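You operate a simulated robot arm through the tools that you are given. There is no shell and no other tool. Be economical: measure what you need, move in short steps, check, and stop when the job is done.

Carry out the task below with a simulated robot arm. There is one attempt and no reset: what you move stays moved.

TASK
Put the 12 mm carton from the top of the bench on the plate there and the 6 mm carton on the white order card there.
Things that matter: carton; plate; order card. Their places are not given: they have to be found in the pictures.

It is judged by the outcome, as a careful person would: the job done as asked, and still so three seconds after it is handed in. It fails if anything else is knocked over, pushed out of place, dropped, spilled or broken.

THE ROBOT
A 7-joint arm with a two-finger parallel gripper, fixed in place. Base frame: the origin is at the foot of the arm, x ahead of it, y to its left, z up; the work surface is at about z = 0. Lengths are in mm, angles in degrees, forces in N, time in s.
With the tool pointing down near the work surface it reaches from about 220 to 580 mm from the base axis. Its first joint turns from -66.0 to 66.0 degrees. Payload 2.5 kg.
Tool frame: the origin (TCP) lies between the finger pads and is the grasp point; the fingertips stand 23 mm ahead of it; z points along the fingers, y is the line along which they close. The gripper opens to 94 mm. The fingers are 38 mm wide and 10 mm thick; the gripper's body (54 by 96 mm) begins 39 mm behind the TCP.
Orientation is that of the tool frame in the base frame, as [roll, pitch, yaw] about the fixed x, y, z axes, in that order (R = Rz(yaw) Ry(pitch) Rx(roll)). With the fingers straight down and closing along the base's y, the tool's x points along the base's -x, its y along +y and its z along -z.

THE INTERFACE
- The arm moves only by the tool arm_command. Its argument "plan" is a list of rows, each a list of 7 numbers: the opening, from 0 (shut) to 1 (fully open), then the shift along the tool's x, y, z in cm, then the turn, a rotation vector about the tool's x, y, z in degrees. In form: [[claw, dx, dy, dz, wx, wy, wz], ...]. A call has 1 to 20 rows; each row is the pose to reach, as a shift and turn from the pose commanded when the call began, along the tool's axes at that moment. A row lasts 0.2 s, in which the tool goes at most 50 mm and 8.6 degrees; a call with a longer step from one row to the next is refused whole, and so is a gripper value outside its range. A pose out of reach is approached as far as the arm can. The call stops where the force on the tool passes 40 N (or 10 N more than at its start, if that is more) or the arm is blocked; 0.2 s more then pass. The fingers move at their own pace (about 108 mm/s each) and stop on an object; they squeeze with about 26 N. The grip force told is the motor's: it shows also when the fingers shut on nothing. Time passes only in rows, and 0.2 s behind the last, so rows that repeat a pose let the fingers close. It gives the time, the measured TCP pose, the force on the tool (base axes), the opening and the grip force at its end, in the units of the frame above (readings bear some noise).
- Cameras (640 x 400 px; columns grow to the right, rows downward): "scene" is fixed at [120.5, -408.4, 541.3]; the picture's right is [0.82, -0.57, 0.00], its down [-0.34, -0.49, -0.80] and it looks along [0.46, 0.66, -0.60] (base axes); focal length 352 px, centre (320, 200). "wrist" rides on the gripper at [-39, 0, -44] in the tool frame; the picture's right is [0.00, -1.00, 0.00], its down [0.97, 0.00, -0.24] and it looks along [0.24, 0.00, 0.97] (tool axes); focal length 218 px, centre (320, 200).
- get_image(camera): a new picture of that camera. No time passes.
- point_at(camera, pixels): for up to 12 pixels [column, row] of the newest picture of that camera ("zoom" is the newest enlarged one), the place [x, y, z] in the base frame of the surface seen there, good to about 2 mm. No time passes.
- enlarge(camera, box): a new picture of the part [left, top, right, bottom] of that camera's present view, enlarged. No time passes.
- job_done(): hands the job in; it is judged then, once.

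Work in short steps. Measure before you move; look again where a grasp or a placing could have gone wrong, and mend it. You have 60 turns and 26 pictures in all, those below and enlarged ones among them. Open the gripper and draw the arm clear of the work before you hand the job in, unless the task says otherwise; then end with one line.

The tools are called after "Call:" by a JSON object that holds its "op" and its "data". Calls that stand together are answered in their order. arm_command: Moves the arm, as the interface text tells. Its arguments: {"type":"object","properties":{"plan":{"type":"array","items":{"type":"array","items":{"type":"number"}}}},"required":["plan"]} The other tools are called the same way: get_image (camera) takes a picture; point_at (camera, pixels) gives the place of the surface under pixels of a picture; enlarge (camera, box) takes an enlarged picture of a part of a camera's view; job_done () hands the job in.

At the start:

```text
time: 0.0
ee_pos: [207.7, 262.2, 269.4]
orientation: [179.9, 0.0, -180.0]
contact_force: [0.1, 0.0, 0.0]
grip_width: 93.9
grasp_force: 0.1
```

scene: 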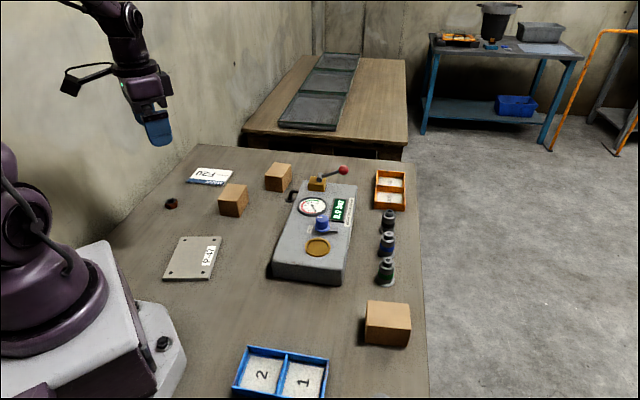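
wrist: 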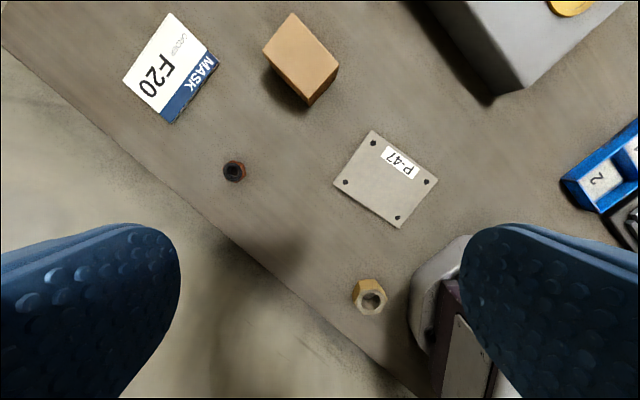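

The picture shows three cartons at (233,200), (278,177) and (387,323), a plate P-47 and a white card F20. I enlarge to look for size labels.

Call:
{"op": "enlarge", "data": {"camera": "scene", "box": [150, 140, 310, 240]}}

Call:
{"op": "enlarge", "data": {"camera": "scene", "box": [270, 150, 430, 250]}}

Call:
{"op": "enlarge", "data": {"camera": "scene", "box": [220, 280, 420, 400]}}

Call:
{"op": "point_at", "data": {"camera": "scene", "pixels": [[233, 190], [279, 169], [388, 310], [192, 258], [210, 176], [232, 208], [278, 184], [386, 336]]}}

```text
4.00 times, centred on (230, 190) of scene
```

zoom: 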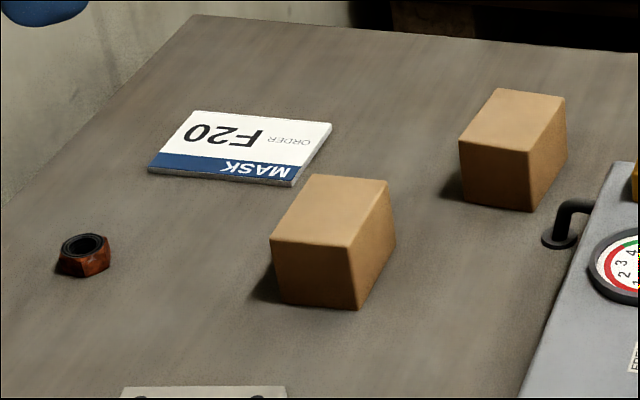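

```text
4.00 times, centred on (350, 200) of scene
```

zoom: 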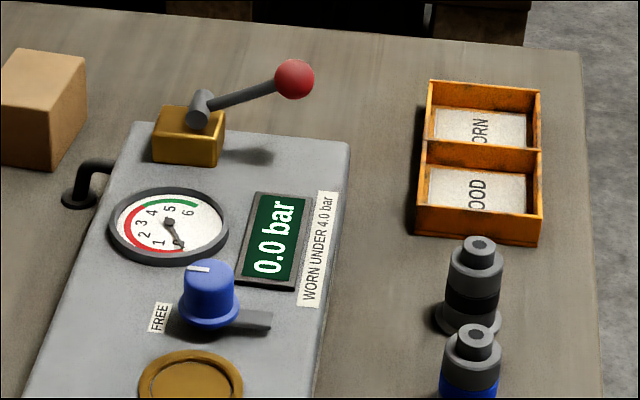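

```text
3.20 times, centred on (320, 340) of scene
```

zoom: 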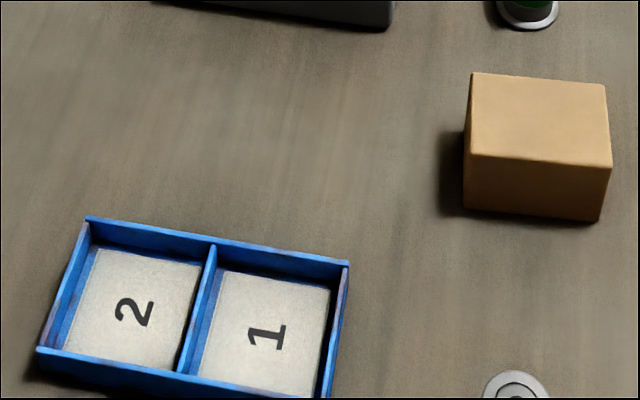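

```text
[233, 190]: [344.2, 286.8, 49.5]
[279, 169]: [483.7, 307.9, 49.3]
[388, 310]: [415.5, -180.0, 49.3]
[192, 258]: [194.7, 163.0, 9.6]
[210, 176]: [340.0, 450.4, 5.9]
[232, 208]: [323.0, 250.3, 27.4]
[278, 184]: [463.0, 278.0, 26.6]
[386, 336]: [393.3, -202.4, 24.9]
```

No size labels are visible from this side, so I move the wrist camera above and behind the two left cartons to see their hidden faces.

Call:
{"op": "arm_command", "data": {"plan": [[1, -3, 2.2, 1, 0, 0, 0], [1, -6, 4.4, 2, 0, 0, 0], [1, -9, 6.6, 4, 0, 0, 0], [1, -12, 8.8, 6, 0, 0, 0], [1, -15, 11, 8, 0, 0, 0], [1, -18, 13, 10, 0, 0, 0], [1, -19, 13.8, 11, 0, 0, 0], [1, -19, 13.8, 11, 0, 0, 0]]}}

Call:
{"op": "get_image", "data": {"camera": "wrist"}}

```text
time: 1.8
ee_pos: [397.5, 399.8, 160.1]
orientation: [-180.0, 0.0, 179.9]
contact_force: [0.7, 0.1, -1.5]
grip_width: 93.8
grasp_force: 0.1
```

```text
20 pictures are left
```

wrist: 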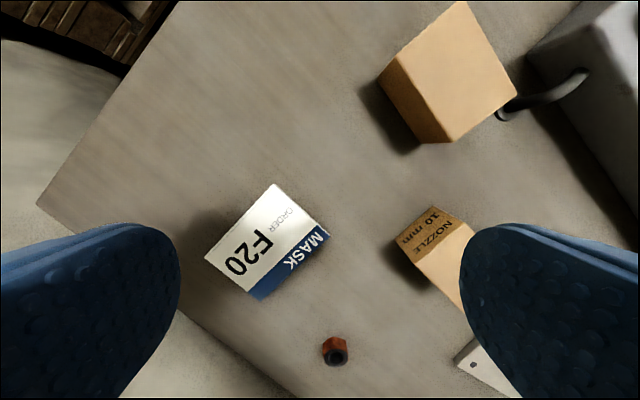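

Carton 1 carries a label on its back face, around (425,230). I enlarge that.

Call:
{"op": "enlarge", "data": {"camera": "wrist", "box": [380, 190, 480, 270]}}

Call:
{"op": "point_at", "data": {"camera": "wrist", "pixels": [[274, 184], [330, 237], [258, 299], [204, 258], [459, 2], [517, 95], [452, 140], [382, 68], [473, 233], [416, 262], [320, 233], [246, 289]]}}

```text
5.00 times, centred on (430, 230) of wrist
```

zoom: 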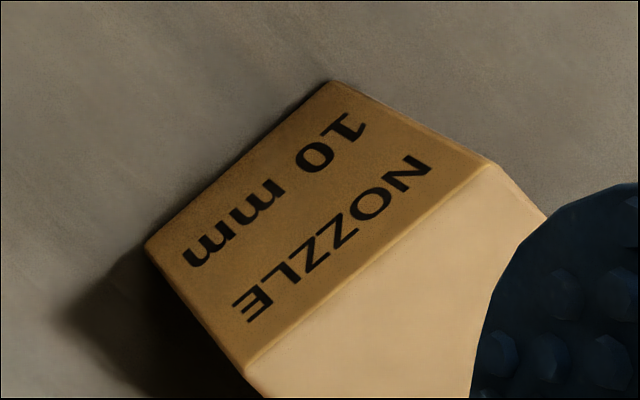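

```text
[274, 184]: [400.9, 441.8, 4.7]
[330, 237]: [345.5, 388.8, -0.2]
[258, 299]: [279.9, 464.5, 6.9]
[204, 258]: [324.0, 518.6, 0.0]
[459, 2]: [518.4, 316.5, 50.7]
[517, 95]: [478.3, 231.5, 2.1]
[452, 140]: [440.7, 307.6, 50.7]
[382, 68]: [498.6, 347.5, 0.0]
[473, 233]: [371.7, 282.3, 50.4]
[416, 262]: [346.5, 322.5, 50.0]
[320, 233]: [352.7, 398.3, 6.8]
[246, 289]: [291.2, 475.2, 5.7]
```

Carton 1 is the 10 mm one, a decoy. Next I measure the tops of all the cartons and fly high over to carton 3 to read its back face.

Call:
{"op": "point_at", "data": {"camera": "scene", "pixels": [[274.7, 163], [290.8, 165], [282, 176.8], [265.5, 174.3], [367.8, 303.8], [408, 307.8], [410, 331], [366.2, 327.5], [387, 234], [387, 260], [388, 212], [343, 170]]}}

Call:
{"op": "arm_command", "data": {"plan": [[1, 0, -1, -4, 0, 0, 0], [1, 0, -3, -8, 0, 0, 0], [1, 0, -7, -10, 0, 0, 0], [1, -1, -11.5, -10, 0, 0, 0], [1, -1, -16, -10, 0, 0, 0], [1, -2, -20.5, -10, 0, 0, 0], [1, -2, -25, -10, 0, 0, 0], [1, -3, -29.5, -10, 0, 0, 0], [1, -3, -34, -10, 0, 0, 0], [1, -4, -38.5, -10, 0, 0, 0], [1, -4, -43, -9, 0, 0, 0], [1, -4.3, -47, -7, 0, 0, 0], [1, -4.3, -49, -4, 0, 0, 0], [1, -4.3, -49, -4, 0, 0, 0]]}}

Call:
{"op": "get_image", "data": {"camera": "wrist"}}

```text
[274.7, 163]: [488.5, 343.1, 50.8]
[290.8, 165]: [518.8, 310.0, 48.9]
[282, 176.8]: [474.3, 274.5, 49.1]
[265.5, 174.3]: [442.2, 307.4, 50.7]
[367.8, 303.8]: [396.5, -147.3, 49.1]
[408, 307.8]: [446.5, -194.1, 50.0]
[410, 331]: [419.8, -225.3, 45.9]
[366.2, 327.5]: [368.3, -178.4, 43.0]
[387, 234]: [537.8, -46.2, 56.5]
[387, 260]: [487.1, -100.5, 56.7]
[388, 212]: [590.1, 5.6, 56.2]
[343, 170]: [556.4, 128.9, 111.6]
```

```text
time: 4.8
ee_pos: [443.3, -89.5, 198.5]
orientation: [180.0, 0.0, -180.0]
contact_force: [-0.7, 0.2, -0.4]
grip_width: 94.2
grasp_force: 0.0
```

```text
18 pictures are left
```

wrist: 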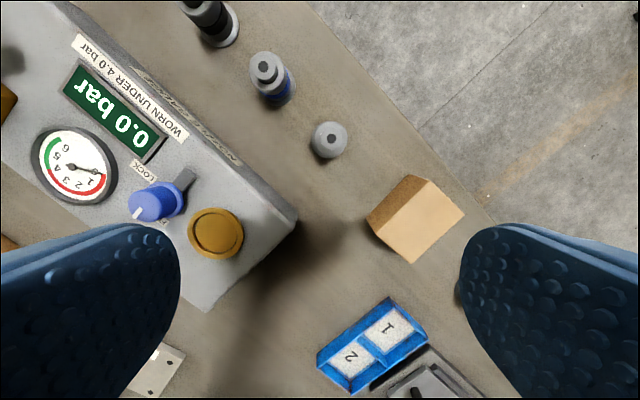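

The visible upper-left face of carton 3 near (400,200) looks plain, so I enlarge to check.

Call:
{"op": "enlarge", "data": {"camera": "wrist", "box": [350, 160, 480, 270]}}

```text
3.64 times, centred on (415, 215) of wrist
```

zoom: 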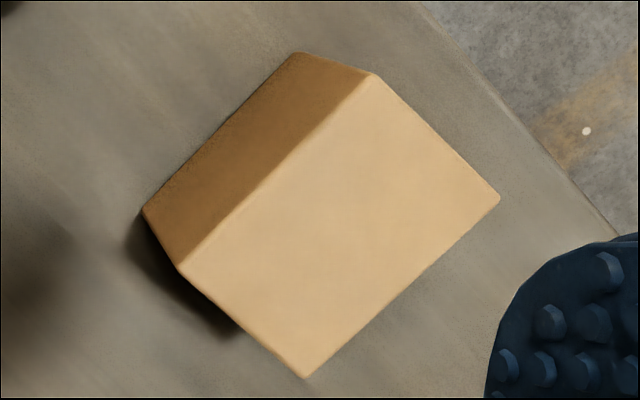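

The far long face is plain. I move over to see the (+x,−y) end of carton 3.

Call:
{"op": "arm_command", "data": {"plan": [[1, 0, -4, 0, 0, 0, 0], [1, -0.5, -8, 0, 0, 0, 0], [1, -1, -12, 1, 0, 0, 0], [1, -1.5, -16, 2, 0, 0, 0], [1, -1.5, -17, 3, 0, 0, 0], [1, -1.5, -17, 3, 0, 0, 0]]}}

Call:
{"op": "get_image", "data": {"camera": "wrist"}}

```text
time: 6.2
ee_pos: [456.0, -260.6, 168.8]
orientation: [-179.9, 0.0, 180.0]
contact_force: [-0.2, -0.2, 1.1]
grip_width: 94.1
grasp_force: 0.0
```

```text
16 pictures are left
```

wrist: 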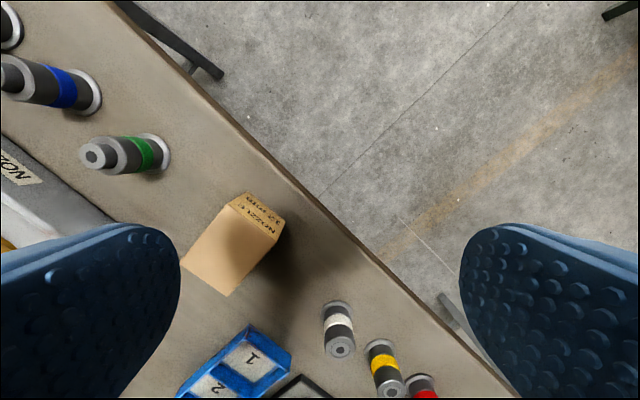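

Call:
{"op": "enlarge", "data": {"camera": "wrist", "box": [170, 180, 300, 305]}}

Call:
{"op": "point_at", "data": {"camera": "wrist", "pixels": [[229, 206], [276, 240], [228, 293], [183, 263], [338, 340], [228, 250]]}}

```text
3.20 times, centred on (235, 242) of wrist
```

zoom: 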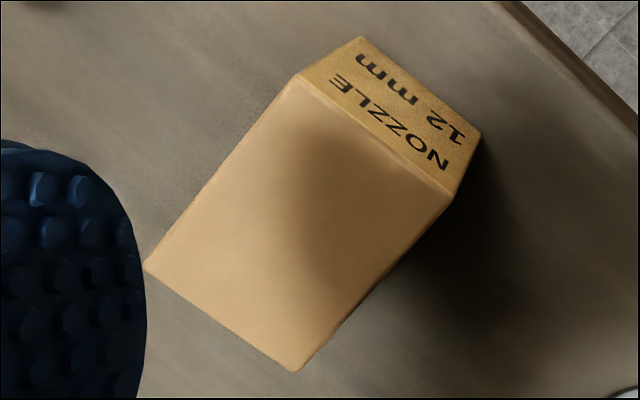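

```text
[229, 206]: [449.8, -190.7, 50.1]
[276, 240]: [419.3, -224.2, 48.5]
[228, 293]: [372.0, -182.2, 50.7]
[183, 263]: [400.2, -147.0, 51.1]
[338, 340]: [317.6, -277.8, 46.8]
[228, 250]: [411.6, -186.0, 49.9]
```

Carton 3 is the 12 mm one, so by elimination carton 2 is the 6 mm one; I'll check that when I reach it. Its top is centred at about (410.5,-186) with the short axis at about 48.5°. I rotate and hover over it.

Call:
{"op": "point_at", "data": {"camera": "scene", "pixels": [[182, 238.5], [219.5, 238.5], [210, 277.5], [165, 277], [165, 203], [192, 258]]}}

Call:
{"op": "arm_command", "data": {"plan": [[1, 0.9, 1.5, 0, 0, 0, 8], [1, 1.8, 3, 0, 0, 0, 16], [1, 2.7, 4.5, 0, 0, 0, 24], [1, 3.6, 6, 1, 0, 0, 32], [1, 4.55, 7.46, 3, 0, 0, 40], [1, 4.55, 7.46, 5.5, 0, 0, 41.5], [1, 4.55, 7.46, 5.5, 0, 0, 41.5]]}}

Call:
{"op": "get_image", "data": {"camera": "wrist"}}

```text
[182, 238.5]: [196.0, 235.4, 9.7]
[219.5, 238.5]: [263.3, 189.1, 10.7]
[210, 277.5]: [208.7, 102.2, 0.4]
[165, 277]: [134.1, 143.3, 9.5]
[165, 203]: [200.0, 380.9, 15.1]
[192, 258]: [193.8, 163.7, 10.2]
```

```text
time: 7.8
ee_pos: [408.0, -185.8, 114.2]
orientation: [-179.9, 0.0, 138.5]
contact_force: [-0.2, -0.5, 0.2]
grip_width: 94.0
grasp_force: 0.0
```

```text
14 pictures are left
```

wrist: 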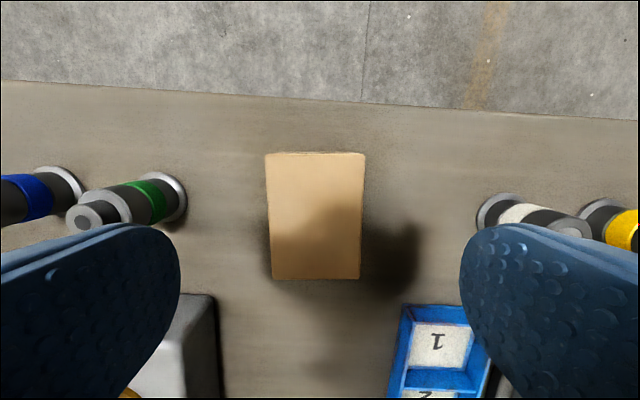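

The carton is well centred between the fingers. I check how near the tray and machine corners are to the fingers' descent.

Call:
{"op": "point_at", "data": {"camera": "wrist", "pixels": [[406, 307], [464, 308], [210, 297], [180, 190], [482, 215], [267, 157], [363, 156], [272, 278], [359, 278]]}}

```text
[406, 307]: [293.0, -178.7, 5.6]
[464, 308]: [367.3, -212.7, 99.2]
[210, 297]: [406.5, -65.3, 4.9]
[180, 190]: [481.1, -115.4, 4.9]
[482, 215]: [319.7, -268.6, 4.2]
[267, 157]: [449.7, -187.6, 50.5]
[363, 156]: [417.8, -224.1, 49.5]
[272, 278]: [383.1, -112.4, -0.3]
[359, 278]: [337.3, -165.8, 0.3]
```

The neighbours are far enough away, so I descend to z≈31 and close.

Call:
{"op": "arm_command", "data": {"plan": [[1, 0, 0, 3, 0, 0, 0], [1, 0, 0, 6, 0, 0, 0], [1, 0, 0, 7.5, 0, 0, 0], [1, 0, 0, 8.3, 0, 0, 0], [1, 0, 0, 8.3, 0, 0, 0], [0.3, 0, 0, 8.3, 0, 0, 0], [0.3, 0, 0, 8.3, 0, 0, 0], [0.3, 0, 0, 8.3, 0, 0, 0]]}}

```text
time: 9.6
ee_pos: [410.5, -185.1, 31.4]
orientation: [179.9, -0.1, 138.5]
contact_force: [-0.1, 0.9, 0.1]
grip_width: 49.8
grasp_force: 26.4
```

Gripped at 49.8 mm. I lift it and carry it high towards the plate, centred near (200,168).

Call:
{"op": "arm_command", "data": {"plan": [[0.3, 0, 0, -3, 0, 0, 0], [0.3, 0, 0, -7, 0, 0, 0], [0.3, 0, 0, -11, 0, 0, 0], [0.3, 1, 0.3, -15, 0, 0, 0], [0.3, 4, 1.3, -17, 0, 0, 0], [0.3, 8, 2.5, -17, 0, 0, -1], [0.3, 12, 3.8, -17, 0, 0, -2], [0.3, 16, 5.1, -17, 0, 0, -3], [0.3, 20, 6.4, -17, 0, 0, -4], [0.3, 24, 7.6, -17, 0, 0, -5], [0.3, 28, 8.9, -17, 0, 0, -6], [0.3, 32, 10.2, -17, 0, 0, -7], [0.3, 36, 11.5, -17, 0, 0, -8], [0.3, 39.2, 12.5, -16, 0, 0, -8.5], [0.3, 39.2, 12.5, -14, 0, 0, -8.5], [0.3, 39.2, 12.5, -14, 0, 0, -8.5]]}}

Call:
{"op": "get_image", "data": {"camera": "scene"}}

Call:
{"op": "get_image", "data": {"camera": "wrist"}}

```text
time: 13.0
ee_pos: [199.1, 168.7, 171.7]
orientation: [180.0, 0.0, 147.0]
contact_force: [0.6, 0.7, -0.5]
grip_width: 49.7
grasp_force: 26.2
```

```text
13 pictures are left
```

scene: 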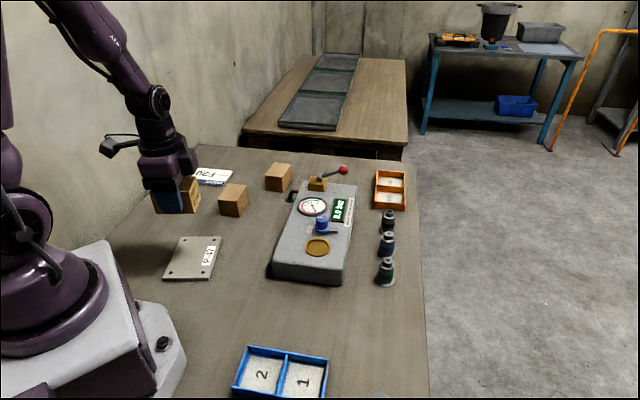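

```text
12 pictures are left
```

wrist: 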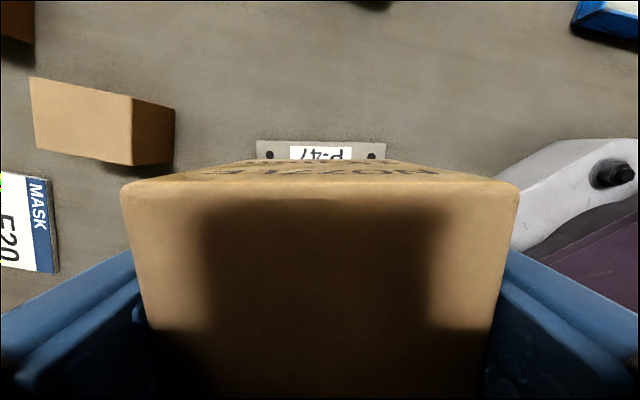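

The plate shows at (257–386,145) and lines up with the carton. I measure its edges precisely from the scene picture.

Call:
{"op": "point_at", "data": {"camera": "wrist", "pixels": [[259, 143], [384, 145], [320, 145]]}}

Call:
{"op": "point_at", "data": {"camera": "scene", "pixels": [[182, 238.5], [219, 238.5], [209.5, 277], [166, 276.5], [192, 258]]}}

```text
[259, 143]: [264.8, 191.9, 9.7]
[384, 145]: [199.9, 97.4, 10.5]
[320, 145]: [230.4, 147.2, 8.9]
```

```text
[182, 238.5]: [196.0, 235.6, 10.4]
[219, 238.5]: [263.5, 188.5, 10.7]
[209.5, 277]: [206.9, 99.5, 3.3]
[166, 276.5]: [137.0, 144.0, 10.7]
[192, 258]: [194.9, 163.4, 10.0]
```

The plate is centred at (200,167) with its top at z≈10, so the carton touches at TCP z≈41.5. I descend.

Call:
{"op": "arm_command", "data": {"plan": [[0.3, 0, 0, 4, 0, 0, 0], [0.3, 0, 0, 8, 0, 0, 0], [0.3, 0, 0, 11, 0, 0, 0], [0.3, 0, 0, 12.2, 0, 0, 0], [0.3, 0, 0, 12.7, 0, 0, 0], [0.3, 0, 0, 12.95, 0, 0, 0], [0.3, 0, 0, 12.95, 0, 0, 0]]}}

```text
time: 14.6
ee_pos: [200.7, 167.9, 43.5]
orientation: [-180.0, 0.0, 146.9]
contact_force: [1.2, -0.5, -0.7]
grip_width: 49.6
grasp_force: 26.2
```

Call:
{"op": "arm_command", "data": {"plan": [[0.3, 0, 0, 0.1, 0, 0, 0], [0.3, 0, 0, 0.2, 0, 0, 0], [0.3, 0, 0, 0.2, 0, 0, 0]]}}

```text
time: 15.4
ee_pos: [200.1, 167.2, 40.3]
orientation: [180.0, -0.1, 147.0]
contact_force: [-4.1, -3.0, 23.7]
grip_width: 49.8
grasp_force: 26.2
```

The 23.7 N force shows it is resting on the plate. I open to about 75 mm and rise straight up.

Call:
{"op": "arm_command", "data": {"plan": [[0.3, 0, 0, -0.1, 0, 0, 0], [0.6, 0, 0, -0.1, 0, 0, 0], [0.8, 0, 0, -0.1, 0, 0, 0], [0.8, 0, 0, -0.1, 0, 0, 0], [0.8, 0, 0, -3, 0, 0, 0], [0.8, 0, 0, -7, 0, 0, 0], [0.8, 0, 0, -11, 0, 0, 0], [0.8, 0, 0, -15, 0, 0, 0], [0.8, 0, 0, -19, 0, 0, 0], [0.8, 0, 0, -19, 0, 0, 0]]}}

Call:
{"op": "get_image", "data": {"camera": "wrist"}}

```text
time: 17.6
ee_pos: [200.6, 167.3, 232.1]
orientation: [180.0, 0.0, 146.9]
contact_force: [-0.9, 0.5, 0.2]
grip_width: 75.3
grasp_force: 0.1
```

```text
11 pictures are left
```

wrist: 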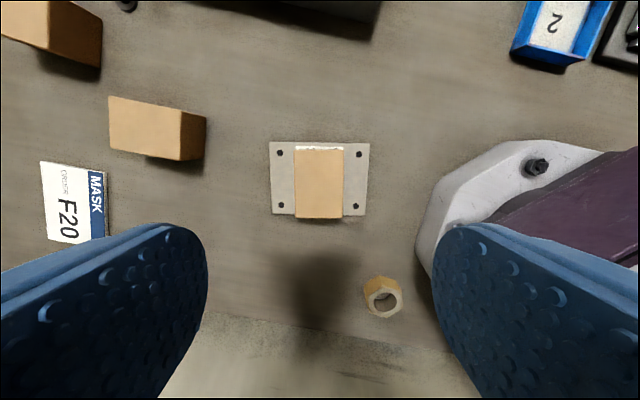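

The 12 mm carton sits squarely on the plate. Next I go to hover near carton 2, centred at about (481,309) with its short axis at about 130°, and measure the black handle beside it.

Call:
{"op": "point_at", "data": {"camera": "scene", "pixels": [[292, 191], [289, 200], [297, 191], [311, 179]]}}

Call:
{"op": "arm_command", "data": {"plan": [[0.8, -1.5, 2.6, 0, 0, 0, -7.4], [0.8, -3.1, 5.2, 0, 0, 0, -14.8], [0.8, -4.6, 7.9, 0, 0, 0, -22.2], [0.8, -6.2, 10.5, 1, 0, 0, -29.6], [0.8, -7.7, 13.1, 2, 0, 0, -37], [0.8, -9.3, 15.7, 3, 0, 0, -44.3], [0.8, -10.8, 18.4, 4, 0, 0, -51.6], [0.8, -12.3, 21, 5, 0, 0, -58.9], [0.8, -13.9, 23.6, 6, 0, 0, -66.2], [0.8, -15.4, 26.2, 7, 0, 0, -73.6], [0.8, -15.4, 26.2, 8, 0, 0, -73.6], [0.8, -15.4, 26.2, 8, 0, 0, -73.6]]}}

Call:
{"op": "get_image", "data": {"camera": "wrist"}}

```text
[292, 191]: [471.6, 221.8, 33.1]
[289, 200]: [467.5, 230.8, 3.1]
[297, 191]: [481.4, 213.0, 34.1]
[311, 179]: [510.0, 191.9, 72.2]
```

```text
time: 20.2
ee_pos: [471.7, 303.3, 148.0]
orientation: [-180.0, 0.0, -139.3]
contact_force: [-0.8, -1.0, -0.3]
grip_width: 75.3
grasp_force: 0.0
```

```text
10 pictures are left
```

wrist: 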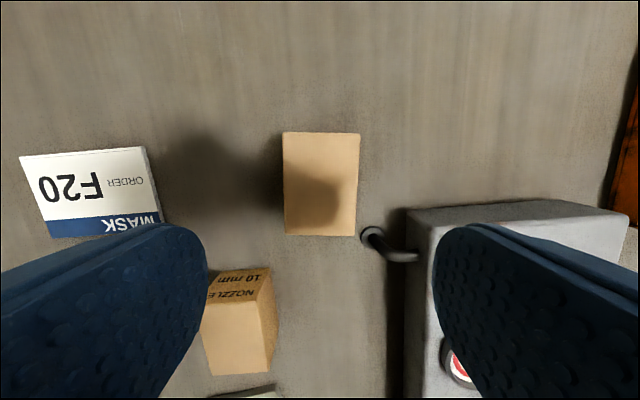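

I check the corners of the 6 mm candidate carton before descending.

Call:
{"op": "point_at", "data": {"camera": "wrist", "pixels": [[285, 135], [358, 135], [353, 233], [287, 231], [320, 185], [370, 238]]}}

Call:
{"op": "enlarge", "data": {"camera": "wrist", "box": [270, 120, 390, 250]}}

```text
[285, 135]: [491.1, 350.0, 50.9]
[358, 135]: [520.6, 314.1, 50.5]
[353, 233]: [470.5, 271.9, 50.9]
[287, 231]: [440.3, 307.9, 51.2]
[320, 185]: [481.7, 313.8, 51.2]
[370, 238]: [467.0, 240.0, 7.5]
```

```text
3.08 times, centred on (330, 185) of wrist
```

zoom: 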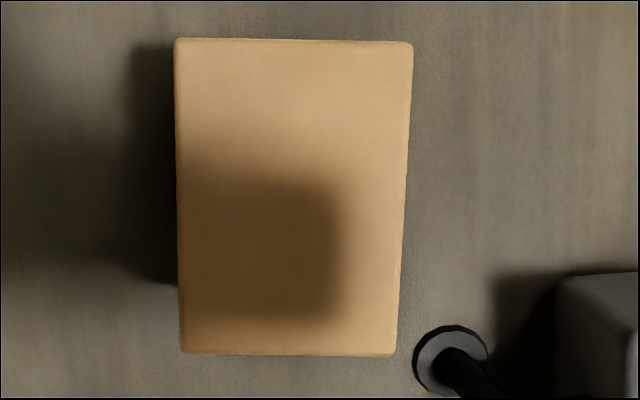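

The carton is centred at (480.6,311) and aligned with the gripper. I move slightly outward and descend in stages.

Call:
{"op": "arm_command", "data": {"plan": [[0.8, -0.7, 0, 2, 0, 0, 0], [0.8, -0.7, 0, 5, 0, 0, 0], [0.8, -0.7, 0, 7, 0, 0, 0], [0.8, -0.7, 0, 7, 0, 0, 0]]}}

```text
time: 21.2
ee_pos: [477.4, 309.7, 80.2]
orientation: [179.9, 0.0, -139.3]
contact_force: [1.0, -0.4, 0.1]
grip_width: 75.6
grasp_force: 0.0
```

Call:
{"op": "arm_command", "data": {"plan": [[0.8, 0, 0, 2, 0, 0, 0], [0.8, 0, 0, 4, 0, 0, 0], [0.8, 0, 0, 4.8, 0, 0, 0], [0.8, 0, 0, 4.8, 0, 0, 0], [0.3, 0, 0, 4.8, 0, 0, 0], [0.3, 0, 0, 4.8, 0, 0, 0], [0.3, 0, 0, 4.8, 0, 0, 0]]}}

```text
time: 22.8
ee_pos: [477.5, 308.1, 32.9]
orientation: [180.0, 0.0, -139.3]
contact_force: [-0.4, -0.5, 0.0]
grip_width: 49.5
grasp_force: 26.2
```

Gripped. I lift straight up and read its label with the wrist camera.

Call:
{"op": "arm_command", "data": {"plan": [[0.3, 0, 0, -2, 0, 0, 0], [0.3, 0, 0, -5, 0, 0, 0], [0.3, 0, 0, -9, 0, 0, 0], [0.3, 0, 0, -13, 0, 0, 0], [0.3, 0, 0, -13, 0, 0, 0]]}}

Call:
{"op": "enlarge", "data": {"camera": "wrist", "box": [100, 100, 540, 300]}}

```text
time: 24.0
ee_pos: [477.2, 304.4, 162.0]
orientation: [-180.0, 0.0, -139.3]
contact_force: [-0.4, -0.6, -1.4]
grip_width: 49.5
grasp_force: 26.0
```

```text
1.45 times, centred on (320, 200) of wrist
```

zoom: 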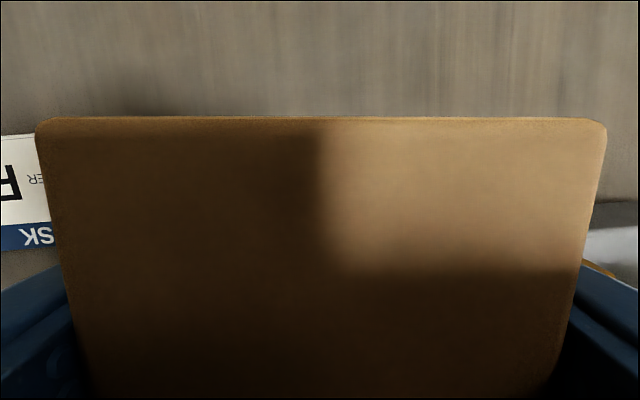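

The label is hidden by the angle, but carton 2 has to be the 6 mm one, since the other two read 10 and 12. I carry it to above the card, centred at about (339,453), turning it so that its long side lies along the card's.

Call:
{"op": "arm_command", "data": {"plan": [[0.3, 0.1, 1.8, 0, 0, 0, 7.9], [0.3, 0.2, 3.7, 0, 0, 0, 15.8], [0.3, 0.3, 5.6, 0, 0, 0, 23.7], [0.3, 0.4, 7.5, 0, 0, 0, 31.6], [0.3, 0.5, 9.4, 0, 0, 0, 39.5], [0.3, 0.6, 11.3, 0, 0, 0, 47.4], [0.3, 0.6, 13.2, 0, 0, 0, 55.3], [0.3, 0.7, 15.1, 0, 0, 0, 63.2], [0.3, 0.8, 17, 0, 0, 0, 71.1], [0.3, 0.9, 18.9, 0, 0, 0, 79], [0.3, 1, 20.6, 0, 0, 0, 86.7], [0.3, 1, 20.6, 0, 0, 0, 86.7]]}}

Call:
{"op": "get_image", "data": {"camera": "scene"}}

Call:
{"op": "get_image", "data": {"camera": "wrist"}}

```text
time: 26.6
ee_pos: [334.6, 458.8, 162.6]
orientation: [-180.0, 0.0, 133.7]
contact_force: [0.2, -0.1, -1.2]
grip_width: 49.5
grasp_force: 25.6
```

```text
7 pictures are left
```

scene: 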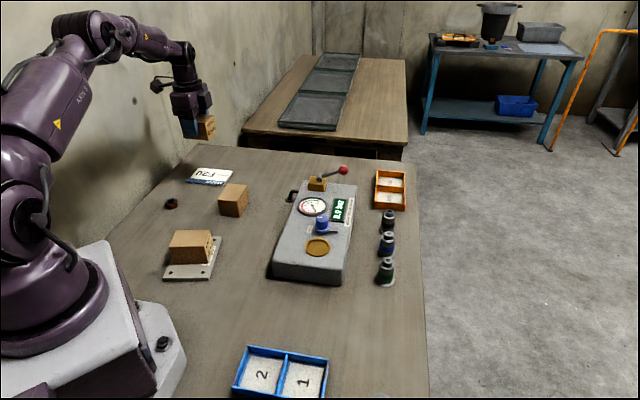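

```text
6 pictures are left
```

wrist: 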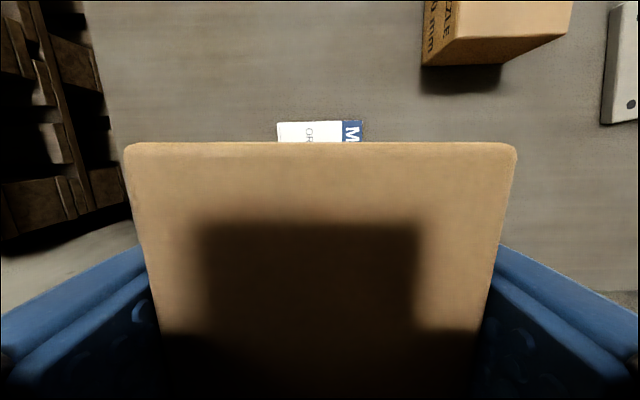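

The card is unobstructed in the scene view, and the held carton's label end shows near (207,127). I read it and measure the card.

Call:
{"op": "enlarge", "data": {"camera": "scene", "box": [170, 100, 250, 150]}}

Call:
{"op": "point_at", "data": {"camera": "scene", "pixels": [[199, 168.3], [232, 171.2], [222.7, 184.5], [188.5, 180.8], [210, 176]]}}

Call:
{"op": "point_at", "data": {"camera": "wrist", "pixels": [[279, 124], [362, 123]]}}

```text
8.00 times, centred on (210, 125) of scene
```

zoom: 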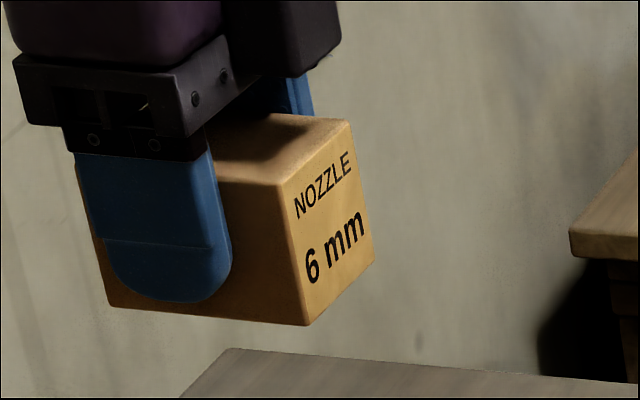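

```text
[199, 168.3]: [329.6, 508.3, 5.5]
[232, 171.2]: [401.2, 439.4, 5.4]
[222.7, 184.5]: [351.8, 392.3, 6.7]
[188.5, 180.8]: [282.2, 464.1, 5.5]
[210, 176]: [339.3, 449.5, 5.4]
```

```text
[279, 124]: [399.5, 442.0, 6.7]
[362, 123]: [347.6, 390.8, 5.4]
```

Label "6 mm" confirmed. The card's centre is (341,451) with its top at z≈6. I shift 6 mm and descend to just above contact.

Call:
{"op": "arm_command", "data": {"plan": [[0.3, -0.6, 0, 3, 0, 0, 0], [0.3, -0.6, 0, 7, 0, 0, 0], [0.3, -0.6, 0, 10, 0, 0, 0], [0.3, -0.6, 0, 11.5, 0, 0, 0], [0.3, -0.6, 0, 12, 0, 0, 0], [0.3, -0.6, 0, 12, 0, 0, 0]]}}

```text
time: 28.0
ee_pos: [339.6, 454.9, 42.5]
orientation: [180.0, 0.0, 133.9]
contact_force: [0.5, -0.2, -0.7]
grip_width: 49.7
grasp_force: 25.8
```

Call:
{"op": "arm_command", "data": {"plan": [[0.3, 0, 0, 0.15, 0, 0, 0], [0.3, 0, 0, 0.3, 0, 0, 0], [0.3, 0, 0, 0.4, 0, 0, 0], [0.3, 0, 0, 0.4, 0, 0, 0]]}}

```text
time: 29.0
ee_pos: [339.7, 454.3, 39.1]
orientation: [179.9, -0.1, 134.0]
contact_force: [-1.1, -3.3, 7.7]
grip_width: 49.5
grasp_force: 26.5
```

Light contact at 7.7 N shows it is resting on the card. I release and rise.

Call:
{"op": "arm_command", "data": {"plan": [[0.6, 0, 0, 0, 0, 0, 0], [0.8, 0, 0, 0, 0, 0, 0], [0.8, 0, 0, 0, 0, 0, 0], [0.8, 0, 0, -3, 0, 0, 0], [0.8, 0, 0, -7, 0, 0, 0], [0.8, 0, 0, -11, 0, 0, 0], [0.8, 0.5, -2, -14, 0, 0, 0], [0.8, 2, -6, -16, 0, 0, 0], [0.8, 3, -10, -17, 0, 0, 0], [0.8, 3, -12, -17, 0, 0, 0], [0.8, 3, -12, -17, 0, 0, 0]]}}

Call:
{"op": "get_image", "data": {"camera": "scene"}}

Call:
{"op": "get_image", "data": {"camera": "wrist"}}

```text
time: 31.4
ee_pos: [231.5, 392.7, 207.8]
orientation: [-180.0, -0.1, 133.9]
contact_force: [-0.7, -0.4, -0.1]
grip_width: 75.1
grasp_force: 0.0
```

```text
4 pictures are left
```

scene: 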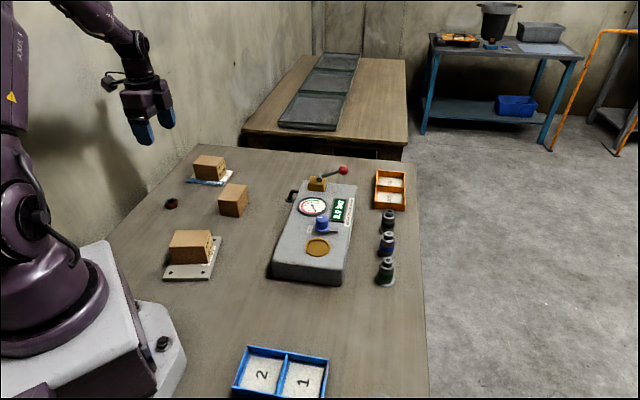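

```text
3 pictures are left
```

wrist: 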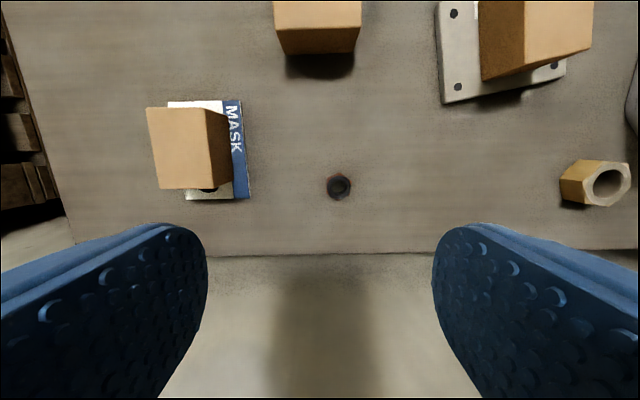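

Both cartons sit squarely on their targets, nothing else has moved, and the arm is clear with the gripper open. I hand the job in.

Call:
{"op": "job_done", "data": {}}

```text
The job is handed in.
```

The 12 mm carton is on plate P-47 and the 6 mm carton is on the white order card (F20); the 10 mm carton was left where it was and the job is handed in.
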